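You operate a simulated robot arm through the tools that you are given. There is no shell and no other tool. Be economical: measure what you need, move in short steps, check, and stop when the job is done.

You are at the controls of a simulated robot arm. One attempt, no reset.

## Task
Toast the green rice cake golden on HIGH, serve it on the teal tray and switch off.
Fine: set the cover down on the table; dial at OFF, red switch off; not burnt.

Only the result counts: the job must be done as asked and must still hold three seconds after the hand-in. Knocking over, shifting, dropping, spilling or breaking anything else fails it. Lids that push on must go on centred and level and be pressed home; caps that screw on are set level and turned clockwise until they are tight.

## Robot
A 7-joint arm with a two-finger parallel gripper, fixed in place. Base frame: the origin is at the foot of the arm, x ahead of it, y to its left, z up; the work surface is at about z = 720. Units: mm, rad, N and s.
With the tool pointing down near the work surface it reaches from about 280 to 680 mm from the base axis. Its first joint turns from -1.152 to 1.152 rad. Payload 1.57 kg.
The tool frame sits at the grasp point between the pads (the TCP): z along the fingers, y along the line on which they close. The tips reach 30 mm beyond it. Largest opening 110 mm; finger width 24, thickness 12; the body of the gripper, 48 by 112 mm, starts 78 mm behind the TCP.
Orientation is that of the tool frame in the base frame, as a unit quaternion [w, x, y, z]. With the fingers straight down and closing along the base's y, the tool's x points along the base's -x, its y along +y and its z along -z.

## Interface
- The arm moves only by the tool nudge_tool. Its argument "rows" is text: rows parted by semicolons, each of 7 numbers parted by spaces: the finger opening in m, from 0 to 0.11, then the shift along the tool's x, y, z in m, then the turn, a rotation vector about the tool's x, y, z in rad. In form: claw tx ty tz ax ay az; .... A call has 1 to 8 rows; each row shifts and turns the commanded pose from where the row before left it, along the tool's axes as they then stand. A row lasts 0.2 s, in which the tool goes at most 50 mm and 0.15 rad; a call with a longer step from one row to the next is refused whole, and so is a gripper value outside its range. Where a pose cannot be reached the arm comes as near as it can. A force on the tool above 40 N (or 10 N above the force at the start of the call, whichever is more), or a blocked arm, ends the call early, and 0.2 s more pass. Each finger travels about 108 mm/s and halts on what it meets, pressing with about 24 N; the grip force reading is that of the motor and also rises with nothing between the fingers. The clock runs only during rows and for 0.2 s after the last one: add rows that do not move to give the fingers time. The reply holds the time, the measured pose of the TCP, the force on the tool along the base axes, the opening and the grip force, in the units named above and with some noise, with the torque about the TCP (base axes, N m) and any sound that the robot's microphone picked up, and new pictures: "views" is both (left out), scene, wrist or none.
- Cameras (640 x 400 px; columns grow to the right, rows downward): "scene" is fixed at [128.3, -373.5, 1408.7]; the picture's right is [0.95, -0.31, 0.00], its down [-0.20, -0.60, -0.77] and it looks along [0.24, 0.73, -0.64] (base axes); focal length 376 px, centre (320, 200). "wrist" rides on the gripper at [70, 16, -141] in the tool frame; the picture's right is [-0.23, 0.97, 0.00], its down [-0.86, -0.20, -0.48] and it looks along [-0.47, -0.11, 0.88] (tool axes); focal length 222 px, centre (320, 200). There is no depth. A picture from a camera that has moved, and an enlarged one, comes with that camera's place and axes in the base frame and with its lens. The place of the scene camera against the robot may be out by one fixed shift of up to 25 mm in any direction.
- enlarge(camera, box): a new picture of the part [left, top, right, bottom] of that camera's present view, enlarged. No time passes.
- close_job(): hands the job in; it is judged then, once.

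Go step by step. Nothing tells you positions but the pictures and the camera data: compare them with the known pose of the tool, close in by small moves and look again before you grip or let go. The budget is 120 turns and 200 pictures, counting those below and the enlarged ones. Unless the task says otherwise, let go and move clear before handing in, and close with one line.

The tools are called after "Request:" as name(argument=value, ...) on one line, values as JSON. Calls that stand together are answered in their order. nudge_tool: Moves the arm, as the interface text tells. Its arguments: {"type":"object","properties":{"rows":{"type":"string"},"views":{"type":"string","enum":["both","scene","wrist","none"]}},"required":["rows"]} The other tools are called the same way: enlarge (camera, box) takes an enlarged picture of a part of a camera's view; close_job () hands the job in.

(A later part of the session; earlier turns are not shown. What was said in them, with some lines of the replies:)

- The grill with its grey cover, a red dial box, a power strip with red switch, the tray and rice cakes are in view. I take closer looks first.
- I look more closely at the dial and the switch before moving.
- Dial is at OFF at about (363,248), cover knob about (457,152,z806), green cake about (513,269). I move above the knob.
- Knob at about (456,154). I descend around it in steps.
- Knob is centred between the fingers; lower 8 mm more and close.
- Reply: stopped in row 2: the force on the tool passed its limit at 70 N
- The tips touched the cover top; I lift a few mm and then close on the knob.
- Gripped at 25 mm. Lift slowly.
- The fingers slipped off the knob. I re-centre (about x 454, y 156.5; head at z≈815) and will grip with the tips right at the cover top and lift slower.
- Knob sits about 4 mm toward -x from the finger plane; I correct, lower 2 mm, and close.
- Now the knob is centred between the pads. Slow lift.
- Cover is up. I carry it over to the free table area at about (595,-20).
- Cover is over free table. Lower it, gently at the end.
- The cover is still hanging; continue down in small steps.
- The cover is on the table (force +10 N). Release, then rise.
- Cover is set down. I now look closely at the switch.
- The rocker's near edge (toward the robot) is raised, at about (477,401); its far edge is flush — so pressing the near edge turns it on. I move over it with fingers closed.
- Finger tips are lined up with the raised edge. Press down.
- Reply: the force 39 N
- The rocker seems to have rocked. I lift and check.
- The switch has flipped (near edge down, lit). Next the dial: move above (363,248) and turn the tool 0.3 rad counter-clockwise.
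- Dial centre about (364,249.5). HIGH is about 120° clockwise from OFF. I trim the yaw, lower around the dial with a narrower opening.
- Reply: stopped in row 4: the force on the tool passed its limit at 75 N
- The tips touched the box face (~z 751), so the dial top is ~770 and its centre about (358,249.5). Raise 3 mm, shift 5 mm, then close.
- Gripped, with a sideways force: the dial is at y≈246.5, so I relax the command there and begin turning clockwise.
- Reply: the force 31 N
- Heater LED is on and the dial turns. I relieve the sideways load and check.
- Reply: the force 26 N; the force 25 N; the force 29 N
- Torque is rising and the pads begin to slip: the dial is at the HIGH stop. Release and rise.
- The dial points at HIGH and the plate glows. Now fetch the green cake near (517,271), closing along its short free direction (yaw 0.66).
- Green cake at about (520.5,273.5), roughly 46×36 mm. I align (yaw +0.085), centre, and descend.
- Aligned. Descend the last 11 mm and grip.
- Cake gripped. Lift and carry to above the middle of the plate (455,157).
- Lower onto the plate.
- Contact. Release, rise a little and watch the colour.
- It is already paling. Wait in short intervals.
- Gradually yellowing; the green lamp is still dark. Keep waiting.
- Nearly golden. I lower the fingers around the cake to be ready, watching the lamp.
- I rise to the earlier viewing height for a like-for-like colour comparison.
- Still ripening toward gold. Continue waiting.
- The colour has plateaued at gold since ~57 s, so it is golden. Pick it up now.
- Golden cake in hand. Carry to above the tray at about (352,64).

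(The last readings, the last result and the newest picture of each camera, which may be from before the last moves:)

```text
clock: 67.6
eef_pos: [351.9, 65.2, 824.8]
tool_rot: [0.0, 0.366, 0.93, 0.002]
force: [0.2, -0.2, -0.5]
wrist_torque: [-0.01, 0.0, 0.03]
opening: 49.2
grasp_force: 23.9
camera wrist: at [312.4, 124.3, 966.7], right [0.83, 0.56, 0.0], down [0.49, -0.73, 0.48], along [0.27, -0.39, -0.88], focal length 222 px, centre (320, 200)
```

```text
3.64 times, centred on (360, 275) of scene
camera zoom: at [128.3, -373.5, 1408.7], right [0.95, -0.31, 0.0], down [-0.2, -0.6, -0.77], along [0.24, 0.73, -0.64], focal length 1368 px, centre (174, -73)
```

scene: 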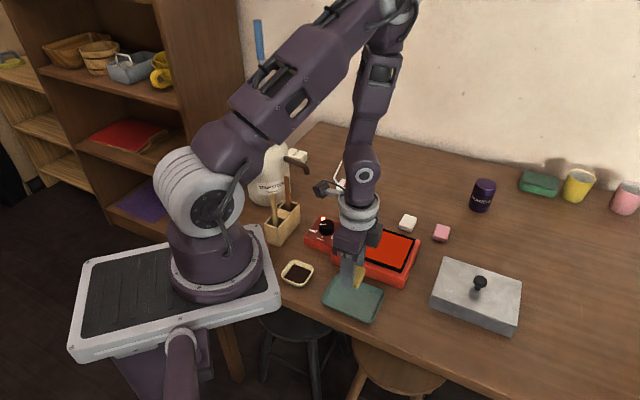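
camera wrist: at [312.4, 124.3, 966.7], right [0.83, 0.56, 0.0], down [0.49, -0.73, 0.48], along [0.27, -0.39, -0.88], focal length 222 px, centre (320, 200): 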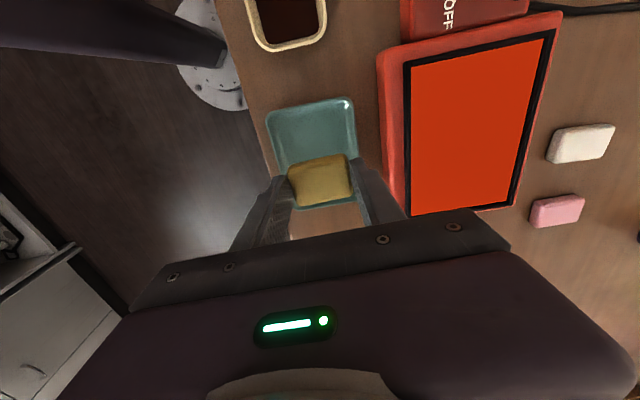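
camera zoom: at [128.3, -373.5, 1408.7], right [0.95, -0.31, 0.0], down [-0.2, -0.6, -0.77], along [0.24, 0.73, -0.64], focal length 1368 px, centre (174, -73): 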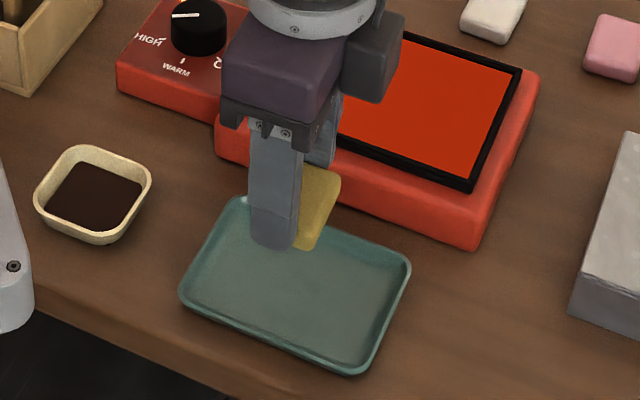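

Cake is over the tray centre (≈(351,61)). Trim 3 mm and lower.

Request:
nudge_tool(rows="0.02 -0.001 -0.003 0.015 0 0 0; 0.02 0 0 0.02 0 0 0; 0.02 0 0 0.015 0 0 0; 0.02 0 0 0.005 0 0 0; 0.02 0 0 0 0 0 0", views="wrist")

Request:
enlarge(camera="scene", box=[300, 220, 420, 330])

```text
clock: 68.8
eef_pos: [349.7, 61.8, 768.8]
tool_rot: [0.001, 0.366, 0.931, 0.002]
force: [0.1, -0.4, -1.2]
wrist_torque: [-0.01, 0.0, 0.01]
opening: 48.9
grasp_force: 24.0
camera wrist: at [310.5, 121.7, 911.2], right [0.83, 0.56, 0.0], down [0.49, -0.73, 0.48], along [0.27, -0.39, -0.88], focal length 222 px, centre (320, 200)
```

wrist: 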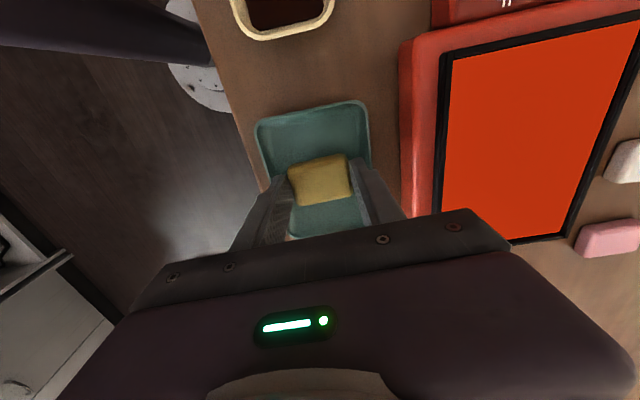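

```text
3.64 times, centred on (360, 275) of scene
camera zoom: at [128.3, -373.5, 1408.7], right [0.95, -0.31, 0.0], down [-0.2, -0.6, -0.77], along [0.24, 0.73, -0.64], focal length 1368 px, centre (174, -73)
```

zoom: 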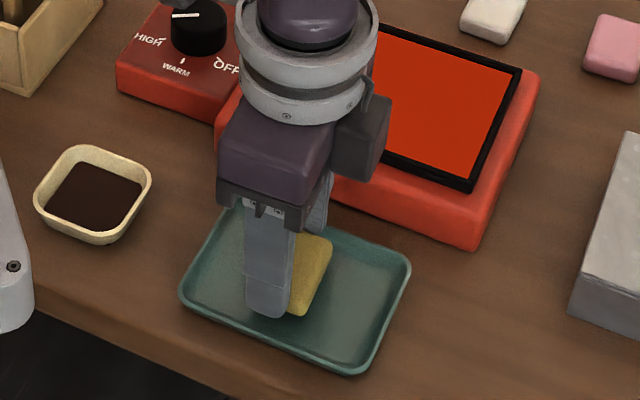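

Request:
nudge_tool(rows="0.02 0 0 0.003 0 0 0; 0.02 0 0 0.002 0 0 0; 0.02 0 0 0.001 0 0 0; 0.02 0 0 0 0 0 0", views="none")

```text
clock: 69.8
eef_pos: [351.9, 63.2, 762.5]
tool_rot: [0.001, 0.367, 0.93, 0.001]
force: [0.3, 1.0, 0.1]
wrist_torque: [0.0, 0.02, 0.05]
opening: 48.8
grasp_force: 23.9
```

Request:
nudge_tool(rows="0.02 0 0 0.0015 0 0 0; 0.02 0 0 0 0 0 0", views="none")

Request:
nudge_tool(rows="0.02 0 0 0.0015 0 0 0; 0.02 0 0 0 0 0 0", views="none")

```text
clock: 70.4
eef_pos: [350.6, 63.1, 762.1]
tool_rot: [0.001, 0.366, 0.93, 0.003]
force: [-1.3, 3.4, 19.0]
wrist_torque: [0.09, 0.03, 0.02]
opening: 49.2
grasp_force: 23.9
```

```text
clock: 71.0
eef_pos: [352.2, 62.1, 759.7]
tool_rot: [0.0, 0.367, 0.93, 0.001]
force: [0.3, 2.1, 19.5]
wrist_torque: [0.01, 0.01, -0.01]
opening: 49.0
grasp_force: 23.9
```

Touching the tray. Release slightly and rise straight up.

Request:
nudge_tool(rows="0.045 0 0 -0.002 0 0 0; 0.056 0 0 0 0 0 0; 0.056 0 0 0 0 0 0; 0.056 0 0 -0.015 0 0 0; 0.056 0 0 -0.03 0 0 0; 0.056 0 0 -0.04 0 0 0; 0.056 0 0 -0.04 0 0 0; 0.056 0 0 0 0 0 0")

Request:
enlarge(camera="wrist", box=[220, 70, 420, 220])

```text
clock: 72.8
eef_pos: [349.8, 59.0, 888.7]
tool_rot: [0.001, 0.366, 0.931, 0.001]
force: [0.8, -0.3, -0.3]
wrist_torque: [-0.04, -0.01, 0.05]
opening: 55.9
grasp_force: 0.1
camera wrist: at [310.1, 120.0, 1030.4], right [0.83, 0.56, 0.0], down [0.49, -0.73, 0.48], along [0.27, -0.39, -0.88], focal length 222 px, centre (320, 200)
```

scene: 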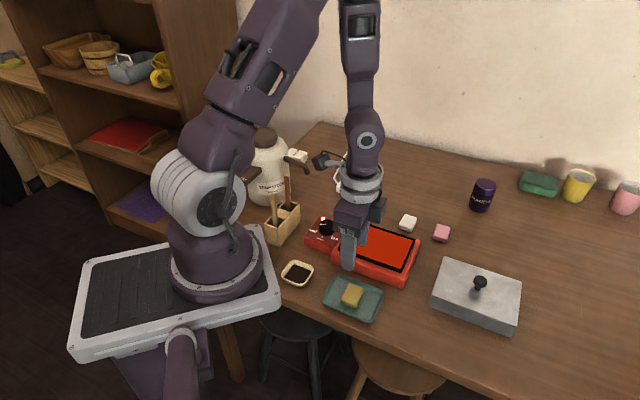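
wrist: 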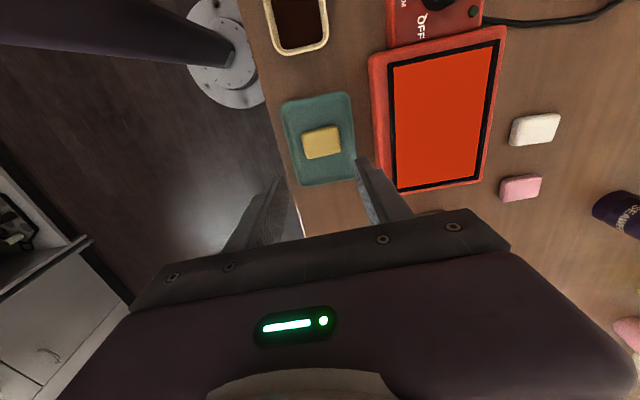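

```text
2.67 times, centred on (320, 145) of wrist
camera zoom: at [310.1, 120.0, 1030.4], right [0.83, 0.56, 0.0], down [0.49, -0.73, 0.48], along [0.27, -0.39, -0.88], focal length 592 px, centre (320, 347)
```

zoom: 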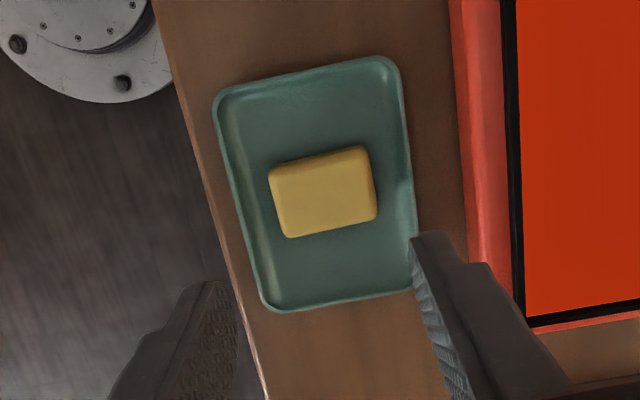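

The cake is clearly golden and sits mid-tray. Now turn the dial back: rotate the wrist and move over the dial (360.8,247).

Request:
nudge_tool(rows="0.05 0 0 0 0 0 0.144; 0.05 0 0 0 0 0 0.144; 0.05 0 0 0 0 0 0.144; 0.05 0 0 0 0 0 0.144; 0.05 0 0 0 0 0 0.144; 0.05 0 0 0 0 0 0.144; 0.05 0 0 0 0 0 0.144; 0.05 0 0 0 0 0 0.144", views="none")

Request:
nudge_tool(rows="0.05 0.0363 -0.0102 0.005 0 0 0; 0.05 0.0363 -0.0102 0.01 0 0 0; 0.05 0.0363 -0.0102 0.015 0 0 0; 0.05 0.0363 -0.0102 0.015 0 0 0; 0.05 0.0363 -0.0102 0.012 0 0 0; 0.05 0 0 0 0 0 0")

Request:
enlarge(camera="wrist", box=[230, 80, 430, 220])

```text
clock: 74.6
eef_pos: [350.4, 62.0, 887.4]
tool_rot: [-0.001, 0.815, 0.58, 0.002]
force: [0.7, 0.3, 0.5]
wrist_torque: [0.02, -0.02, -0.03]
opening: 50.1
grasp_force: 0.1
```

```text
clock: 76.0
eef_pos: [361.5, 249.1, 831.1]
tool_rot: [-0.001, 0.814, 0.58, 0.002]
force: [0.2, -0.3, -0.3]
wrist_torque: [-0.02, 0.01, 0.03]
opening: 50.1
grasp_force: 0.1
camera wrist: at [400.3, 311.3, 973.7], right [0.85, -0.53, 0.0], down [-0.47, -0.75, 0.48], along [-0.25, -0.4, -0.88], focal length 222 px, centre (320, 200)
```

scene: 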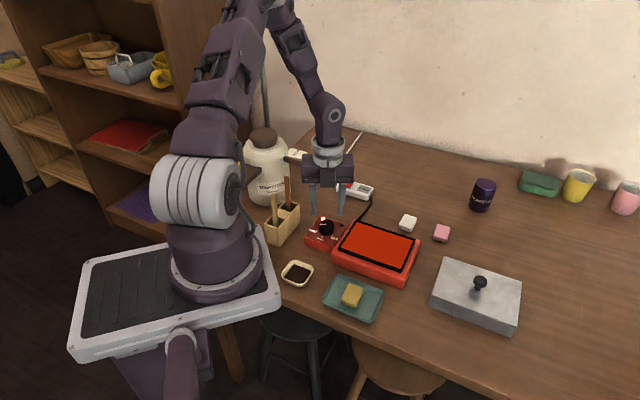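
wrist: 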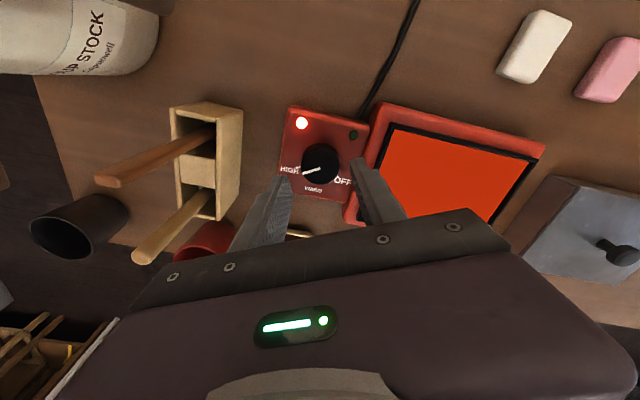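

```text
2.86 times, centred on (330, 150) of wrist
camera zoom: at [400.3, 311.3, 973.7], right [0.85, -0.53, 0.0], down [-0.47, -0.75, 0.48], along [-0.25, -0.4, -0.88], focal length 635 px, centre (291, 343)
```

zoom: 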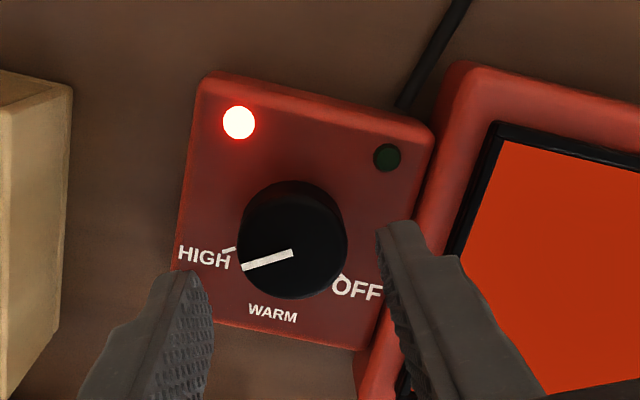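

Dial is between the fingers. Descend with a 48 mm opening and close.

Request:
nudge_tool(rows="0.048 -0.001 0 0.015 0 0 0; 0.048 0 0 0.015 0 0 0; 0.048 0 0 0.014 0 0 0; 0.048 0 0 0.004 0 0 0; 0.048 0 0 0 0 0 0", views="wrist")

Request:
enlarge(camera="wrist", box=[230, 80, 430, 220])

Request:
enlarge(camera="scene", box=[295, 200, 355, 255])

```text
clock: 77.2
eef_pos: [361.5, 248.7, 783.3]
tool_rot: [0.001, 0.814, 0.581, 0.002]
force: [-0.4, 0.1, 0.7]
wrist_torque: [0.02, 0.01, -0.01]
opening: 48.0
grasp_force: 0.0
camera wrist: at [399.5, 310.2, 925.8], right [0.85, -0.53, 0.0], down [-0.47, -0.75, 0.48], along [-0.25, -0.4, -0.88], focal length 222 px, centre (320, 200)
```

wrist: 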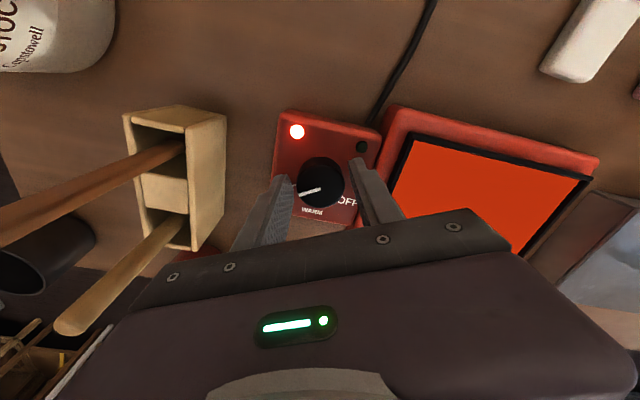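

```text
2.86 times, centred on (330, 150) of wrist
camera zoom: at [399.5, 310.2, 925.8], right [0.85, -0.53, 0.0], down [-0.47, -0.75, 0.48], along [-0.25, -0.4, -0.88], focal length 635 px, centre (291, 343)
```

zoom: 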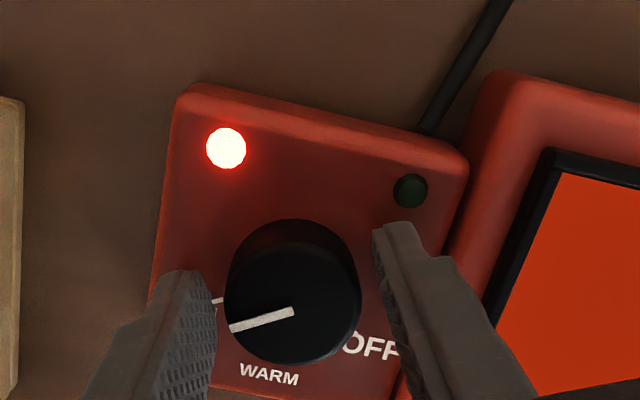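

```text
7.27 times, centred on (325, 228) of scene
camera zoom: at [128.3, -373.5, 1408.7], right [0.95, -0.31, 0.0], down [-0.2, -0.6, -0.77], along [0.24, 0.73, -0.64], focal length 2735 px, centre (284, 0)
```

zoom: 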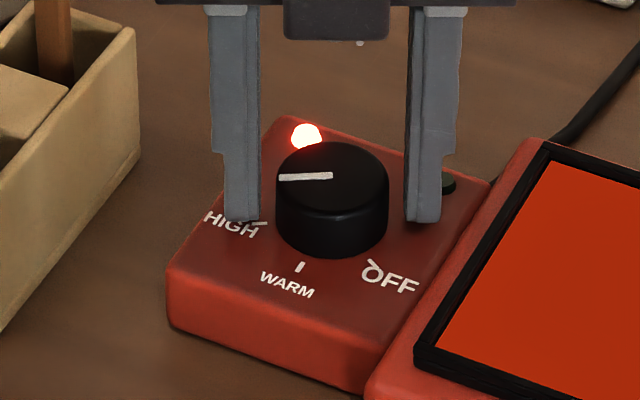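

Well lined up. Close and begin turning counter-clockwise.

Request:
nudge_tool(rows="0.03 -0.001 0 0 0 0 0; 0.02 0 0 0 0 0 0; 0.02 0 0 0 0 0 0; 0.02 0 0 0 0 0 -0.1; 0.02 0 0 0 0 0 -0.14; 0.02 0 0 0 0 0 -0.14; 0.02 0 0 0 0 0 -0.14; 0.02 0 0 0 0 0 0", views="none")

```text
clock: 79.0
eef_pos: [361.3, 249.1, 783.5]
tool_rot: [0.0, 0.637, 0.771, 0.001]
force: [-15.6, 10.3, 28.9]
wrist_torque: [0.33, 0.57, -0.02]
opening: 37.4
grasp_force: 44.0
```

Request:
nudge_tool(rows="0.02 0.001 -0.0018 -0.0015 0 0 0; 0.02 0 0 0 0 0 -0.1; 0.02 0 0 0 0 0 -0.14; 0.02 0 0 0 0 0 -0.14; 0.02 0 0 0 0 0 -0.14; 0.02 0 0 0 0 0 0", views="none")

```text
clock: 80.4
eef_pos: [360.4, 249.4, 785.2]
tool_rot: [0.001, 0.417, 0.909, 0.002]
force: [3.6, 1.3, -26.2]
wrist_torque: [-0.08, -0.16, 0.04]
opening: 37.1
grasp_force: 44.2
```

Request:
nudge_tool(rows="0.02 0 0 0.001 0 0 -0.1; 0.02 0 0 0 0 0 -0.14; 0.02 0 0 0 0 0 -0.14; 0.02 0 0 0 0 0 -0.14; 0.02 0 0 0 0 0 0", views="none")

Request:
nudge_tool(rows="0.02 0 0 0 0 0 -0.12; 0.02 0 0 0 0 0 -0.14; 0.02 0 0 0 0 0 -0.14; 0.02 0 0 0 0 0 -0.12; 0.02 0 0 0 0 0 0", views="wrist")

Request:
enlarge(camera="wrist", box=[230, 80, 430, 220])

```text
clock: 81.6
eef_pos: [359.4, 247.0, 783.4]
tool_rot: [0.001, 0.17, 0.986, 0.001]
force: [-7.3, -17.8, 31.9]
wrist_torque: [-0.67, 0.18, -0.05]
opening: 37.4
grasp_force: 43.2
```

```text
clock: 82.8
eef_pos: [358.6, 247.7, 783.2]
tool_rot: [0.0, -0.088, 0.996, 0.0]
force: [-5.5, -28.2, 21.8]
wrist_torque: [-0.84, -0.16, 0.02]
opening: 37.5
grasp_force: 43.4
camera wrist: at [288.2, 251.4, 925.4], right [0.05, 1.0, 0.0], down [0.88, -0.04, 0.48], along [0.48, -0.02, -0.88], focal length 222 px, centre (320, 200)
```

wrist: 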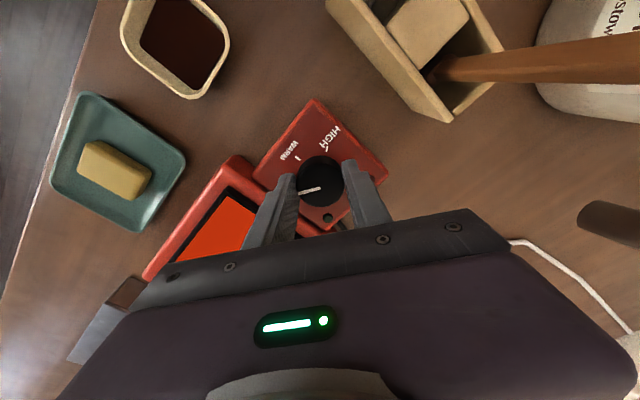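

```text
2.86 times, centred on (330, 150) of wrist
camera zoom: at [288.2, 251.4, 925.4], right [0.05, 1.0, 0.0], down [0.88, -0.04, 0.48], along [0.48, -0.02, -0.88], focal length 635 px, centre (291, 343)
```

zoom: 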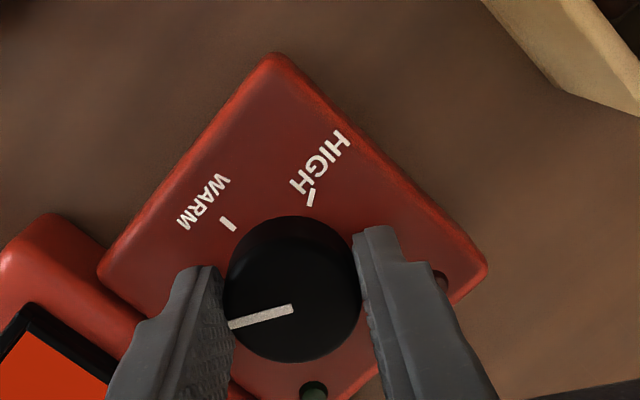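

Request:
nudge_tool(rows="0.02 0 -0.002 -0.0008 0 0 0; 0.02 0 0 0 0 0 -0.06; 0.02 0 0 0 0 0 -0.04; 0.02 0 0 0 0 0 0", views="none")

Request:
enlarge(camera="wrist", box=[230, 80, 430, 220])

```text
clock: 83.8
eef_pos: [361.2, 247.0, 784.6]
tool_rot: [0.002, -0.139, 0.99, 0.001]
force: [-4.1, -12.4, -17.2]
wrist_torque: [-0.36, 0.14, -0.07]
opening: 37.0
grasp_force: 43.0
```

```text
2.86 times, centred on (330, 150) of wrist
camera zoom: at [288.7, 243.8, 926.5], right [-0.05, 1.0, 0.0], down [0.88, 0.04, 0.48], along [0.48, 0.03, -0.88], focal length 635 px, centre (291, 343)
```

zoom: 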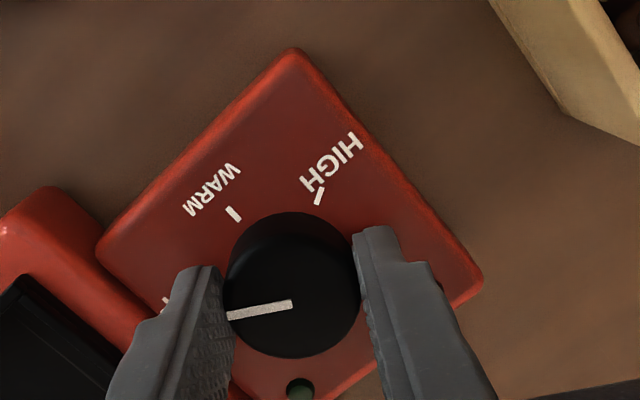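

The dial has hit its OFF stop and the plate is dark. Release and rise.

Request:
nudge_tool(rows="0.035 0 0 0 0 0 0; 0.046 0 0 0 0 0 0; 0.046 0 0 0 0 0 0; 0.046 0 0 -0.02 0 0 0; 0.046 0 0 -0.035 0 0 0; 0.046 0 0 -0.03 0 0 0.1; 0.03 0 0 0 0 0 0.15; 0 0 0 0 0 0 0.03", views="none")

Request:
enlarge(camera="scene", box=[295, 165, 425, 275])

```text
clock: 85.6
eef_pos: [358.4, 248.1, 868.7]
tool_rot: [0.001, 0.003, 1.0, 0.002]
force: [-0.1, 0.0, 0.1]
wrist_torque: [0.01, -0.03, 0.0]
opening: 0.0
grasp_force: 21.1
```

```text
3.64 times, centred on (360, 220) of scene
camera zoom: at [128.3, -373.5, 1408.7], right [0.95, -0.31, 0.0], down [-0.2, -0.6, -0.77], along [0.24, 0.73, -0.64], focal length 1368 px, centre (174, 127)
```

zoom: 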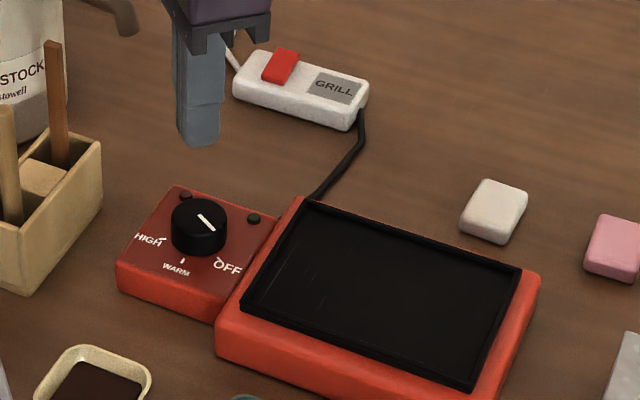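

Dial at OFF, lamp dark. Now over the raised far edge of the rocker, (502.5,424).

Request:
nudge_tool(rows="0 -0.035 0.01 0 0 0 0; 0 -0.035 0.015 0 0 0 0; 0 -0.03 0.03 0 0 0 0; 0 -0.02 0.035 0 0 0 0; 0 -0.014 0.04 0.01 0 0 0; 0 -0.01 0.036 0.02 0 0 0; 0 0 0.01 0.027 0 0 0; 0 0 0 0 0 0 0")

Request:
enlarge(camera="wrist", box=[240, 60, 440, 220])

Request:
enlarge(camera="scene", box=[325, 155, 385, 205])

```text
clock: 87.4
eef_pos: [503.1, 423.6, 813.8]
tool_rot: [0.001, 0.001, 1.0, 0.001]
force: [0.7, 0.0, -0.4]
wrist_torque: [0.01, -0.03, 0.0]
opening: 0.0
grasp_force: 21.2
camera wrist: at [434.0, 439.6, 955.3], right [0.23, 0.97, 0.0], down [0.85, -0.2, 0.48], along [0.47, -0.11, -0.88], focal length 222 px, centre (320, 200)
```

scene: 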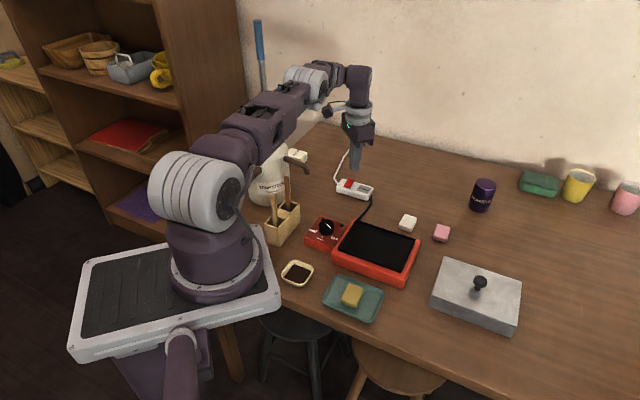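
wrist: 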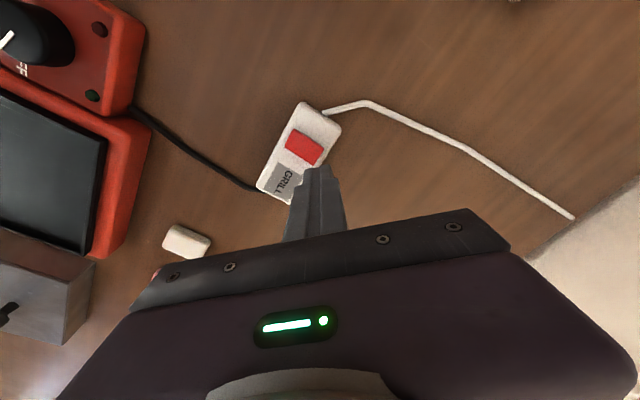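

```text
2.50 times, centred on (340, 140) of wrist
camera zoom: at [434.0, 439.6, 955.3], right [0.23, 0.97, 0.0], down [0.85, -0.2, 0.48], along [0.47, -0.11, -0.88], focal length 555 px, centre (270, 350)
```

zoom: 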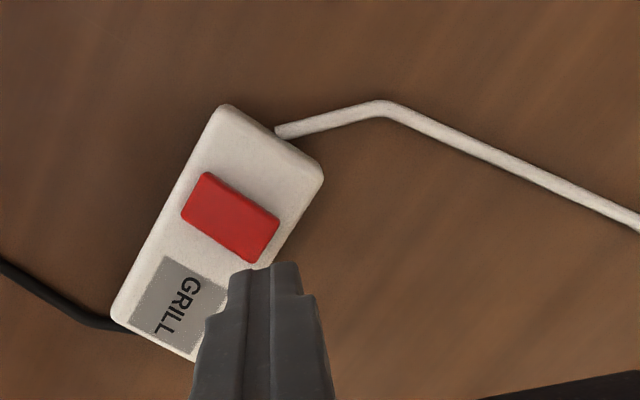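

```text
8.00 times, centred on (355, 180) of scene
camera zoom: at [128.3, -373.5, 1408.7], right [0.95, -0.31, 0.0], down [-0.2, -0.6, -0.77], along [0.24, 0.73, -0.64], focal length 3009 px, centre (40, 360)
```

zoom: 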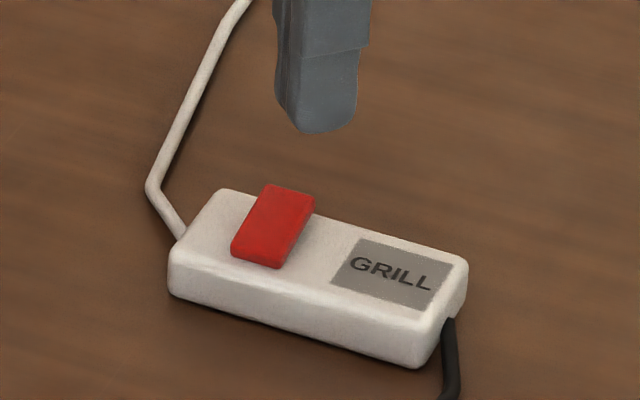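

The tip is a bit far out; shift to (498.5,425) and press.

Request:
nudge_tool(rows="0 0.0045 0.0012 0.01 0 0 0; 0 0 0 0.01 0 0 0; 0 0 0 0.004 0 0 0; 0 0 0 0.003 0 0 0; 0 0 0 0.003 0 0 0; 0 0 0 0.003 0 0 0; 0 0 0 0 0 0 0", views="none")

Request:
enlarge(camera="scene", box=[325, 155, 385, 205])

```text
clock: 89.0
eef_pos: [500.1, 424.5, 780.1]
tool_rot: [0.002, 0.001, 1.0, 0.002]
force: [4.5, 2.6, 4.6]
wrist_torque: [0.06, -0.08, -0.01]
opening: 0.0
grasp_force: 21.3
```

```text
8.00 times, centred on (355, 180) of scene
camera zoom: at [128.3, -373.5, 1408.7], right [0.95, -0.31, 0.0], down [-0.2, -0.6, -0.77], along [0.24, 0.73, -0.64], focal length 3009 px, centre (40, 360)
```

zoom: 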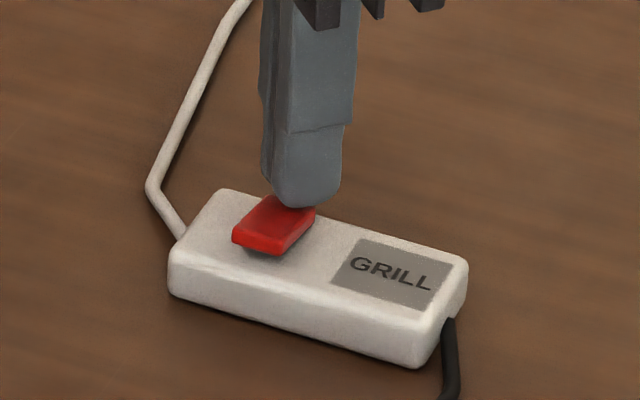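

Near edge is up again. Rise and verify.

Request:
nudge_tool(rows="0 0 0 -0.015 0 0 0; 0 0 0 -0.03 0 0 0; 0 0 0 -0.04 0 0 0; 0 0.02 -0.03 -0.01 0 0 0; 0 0.02 -0.04 0 0 0 0; 0 0.01 -0.04 0 0 0 0; 0 0 -0.04 0 0 0 0")

Request:
enlarge(camera="scene", box=[325, 155, 385, 205])

Request:
enlarge(camera="scene", box=[295, 200, 455, 330])

```text
clock: 90.6
eef_pos: [447.3, 271.4, 875.3]
tool_rot: [0.001, 0.001, 1.0, 0.001]
force: [0.4, -0.8, 0.8]
wrist_torque: [-0.01, 0.01, 0.0]
opening: 0.2
grasp_force: 21.5
camera wrist: at [378.5, 288.0, 1017.3], right [0.23, 0.97, 0.0], down [0.85, -0.2, 0.48], along [0.47, -0.11, -0.88], focal length 222 px, centre (320, 200)
```

scene: 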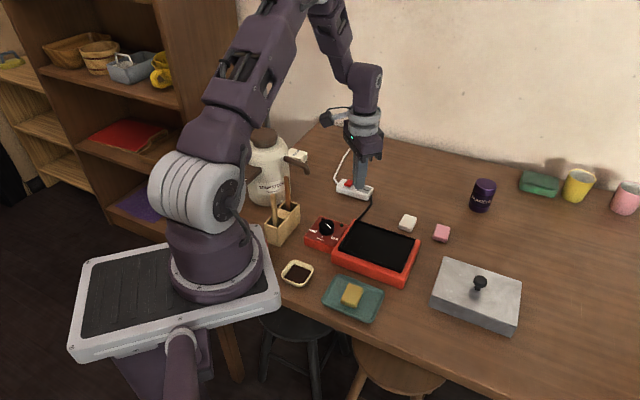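
wrist: 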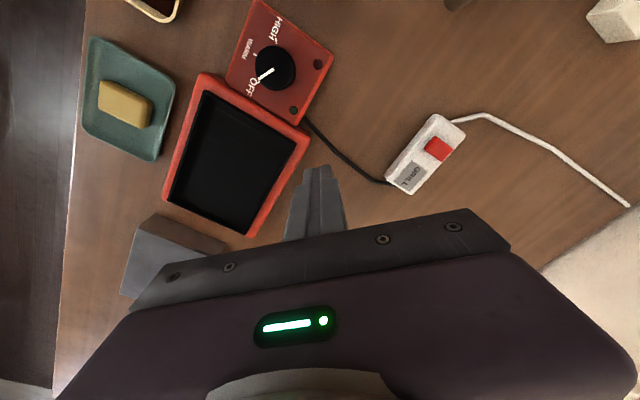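

```text
8.00 times, centred on (355, 180) of scene
camera zoom: at [128.4, -373.5, 1408.7], right [0.95, -0.31, 0.0], down [-0.2, -0.6, -0.77], along [0.24, 0.73, -0.64], focal length 3009 px, centre (40, 360)
```

zoom: 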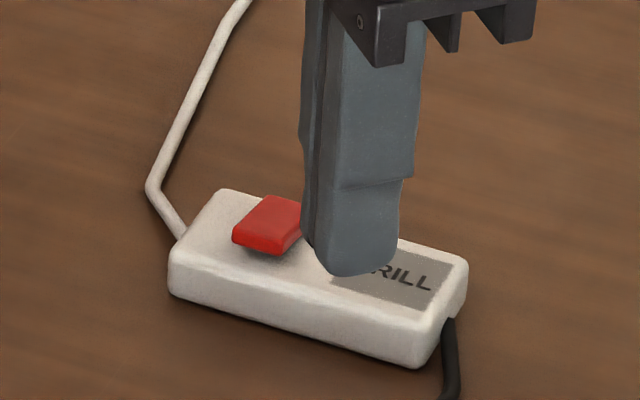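

```text
3.08 times, centred on (375, 265) of scene
camera zoom: at [128.4, -373.5, 1408.7], right [0.95, -0.31, 0.0], down [-0.2, -0.6, -0.77], along [0.24, 0.73, -0.64], focal length 1157 px, centre (151, 0)
```

zoom: 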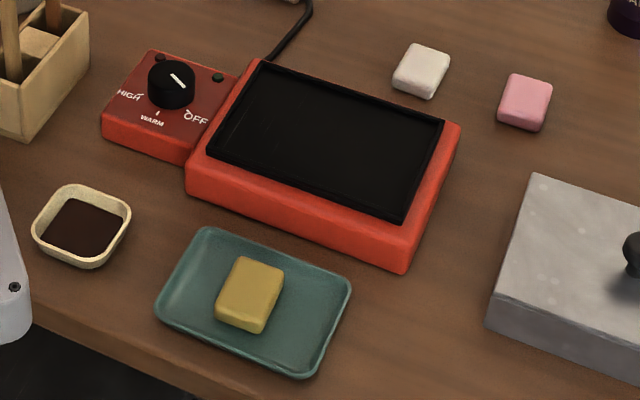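

The golden cake is on the teal tray. The dial points at OFF, the red switch is back in its off position, the cover is on the table and the arm is clear, so I hand in.

Request:
close_job()

```text
The job is handed in.
```

I toasted the green rice cake on HIGH until it looked golden and served it on the teal tray. The dial is at OFF, the red switch is off and the cover is on the table. I judged "golden" by eye: the colour stopped changing for several seconds before I lifted the cake off. I couldn't see its underside.
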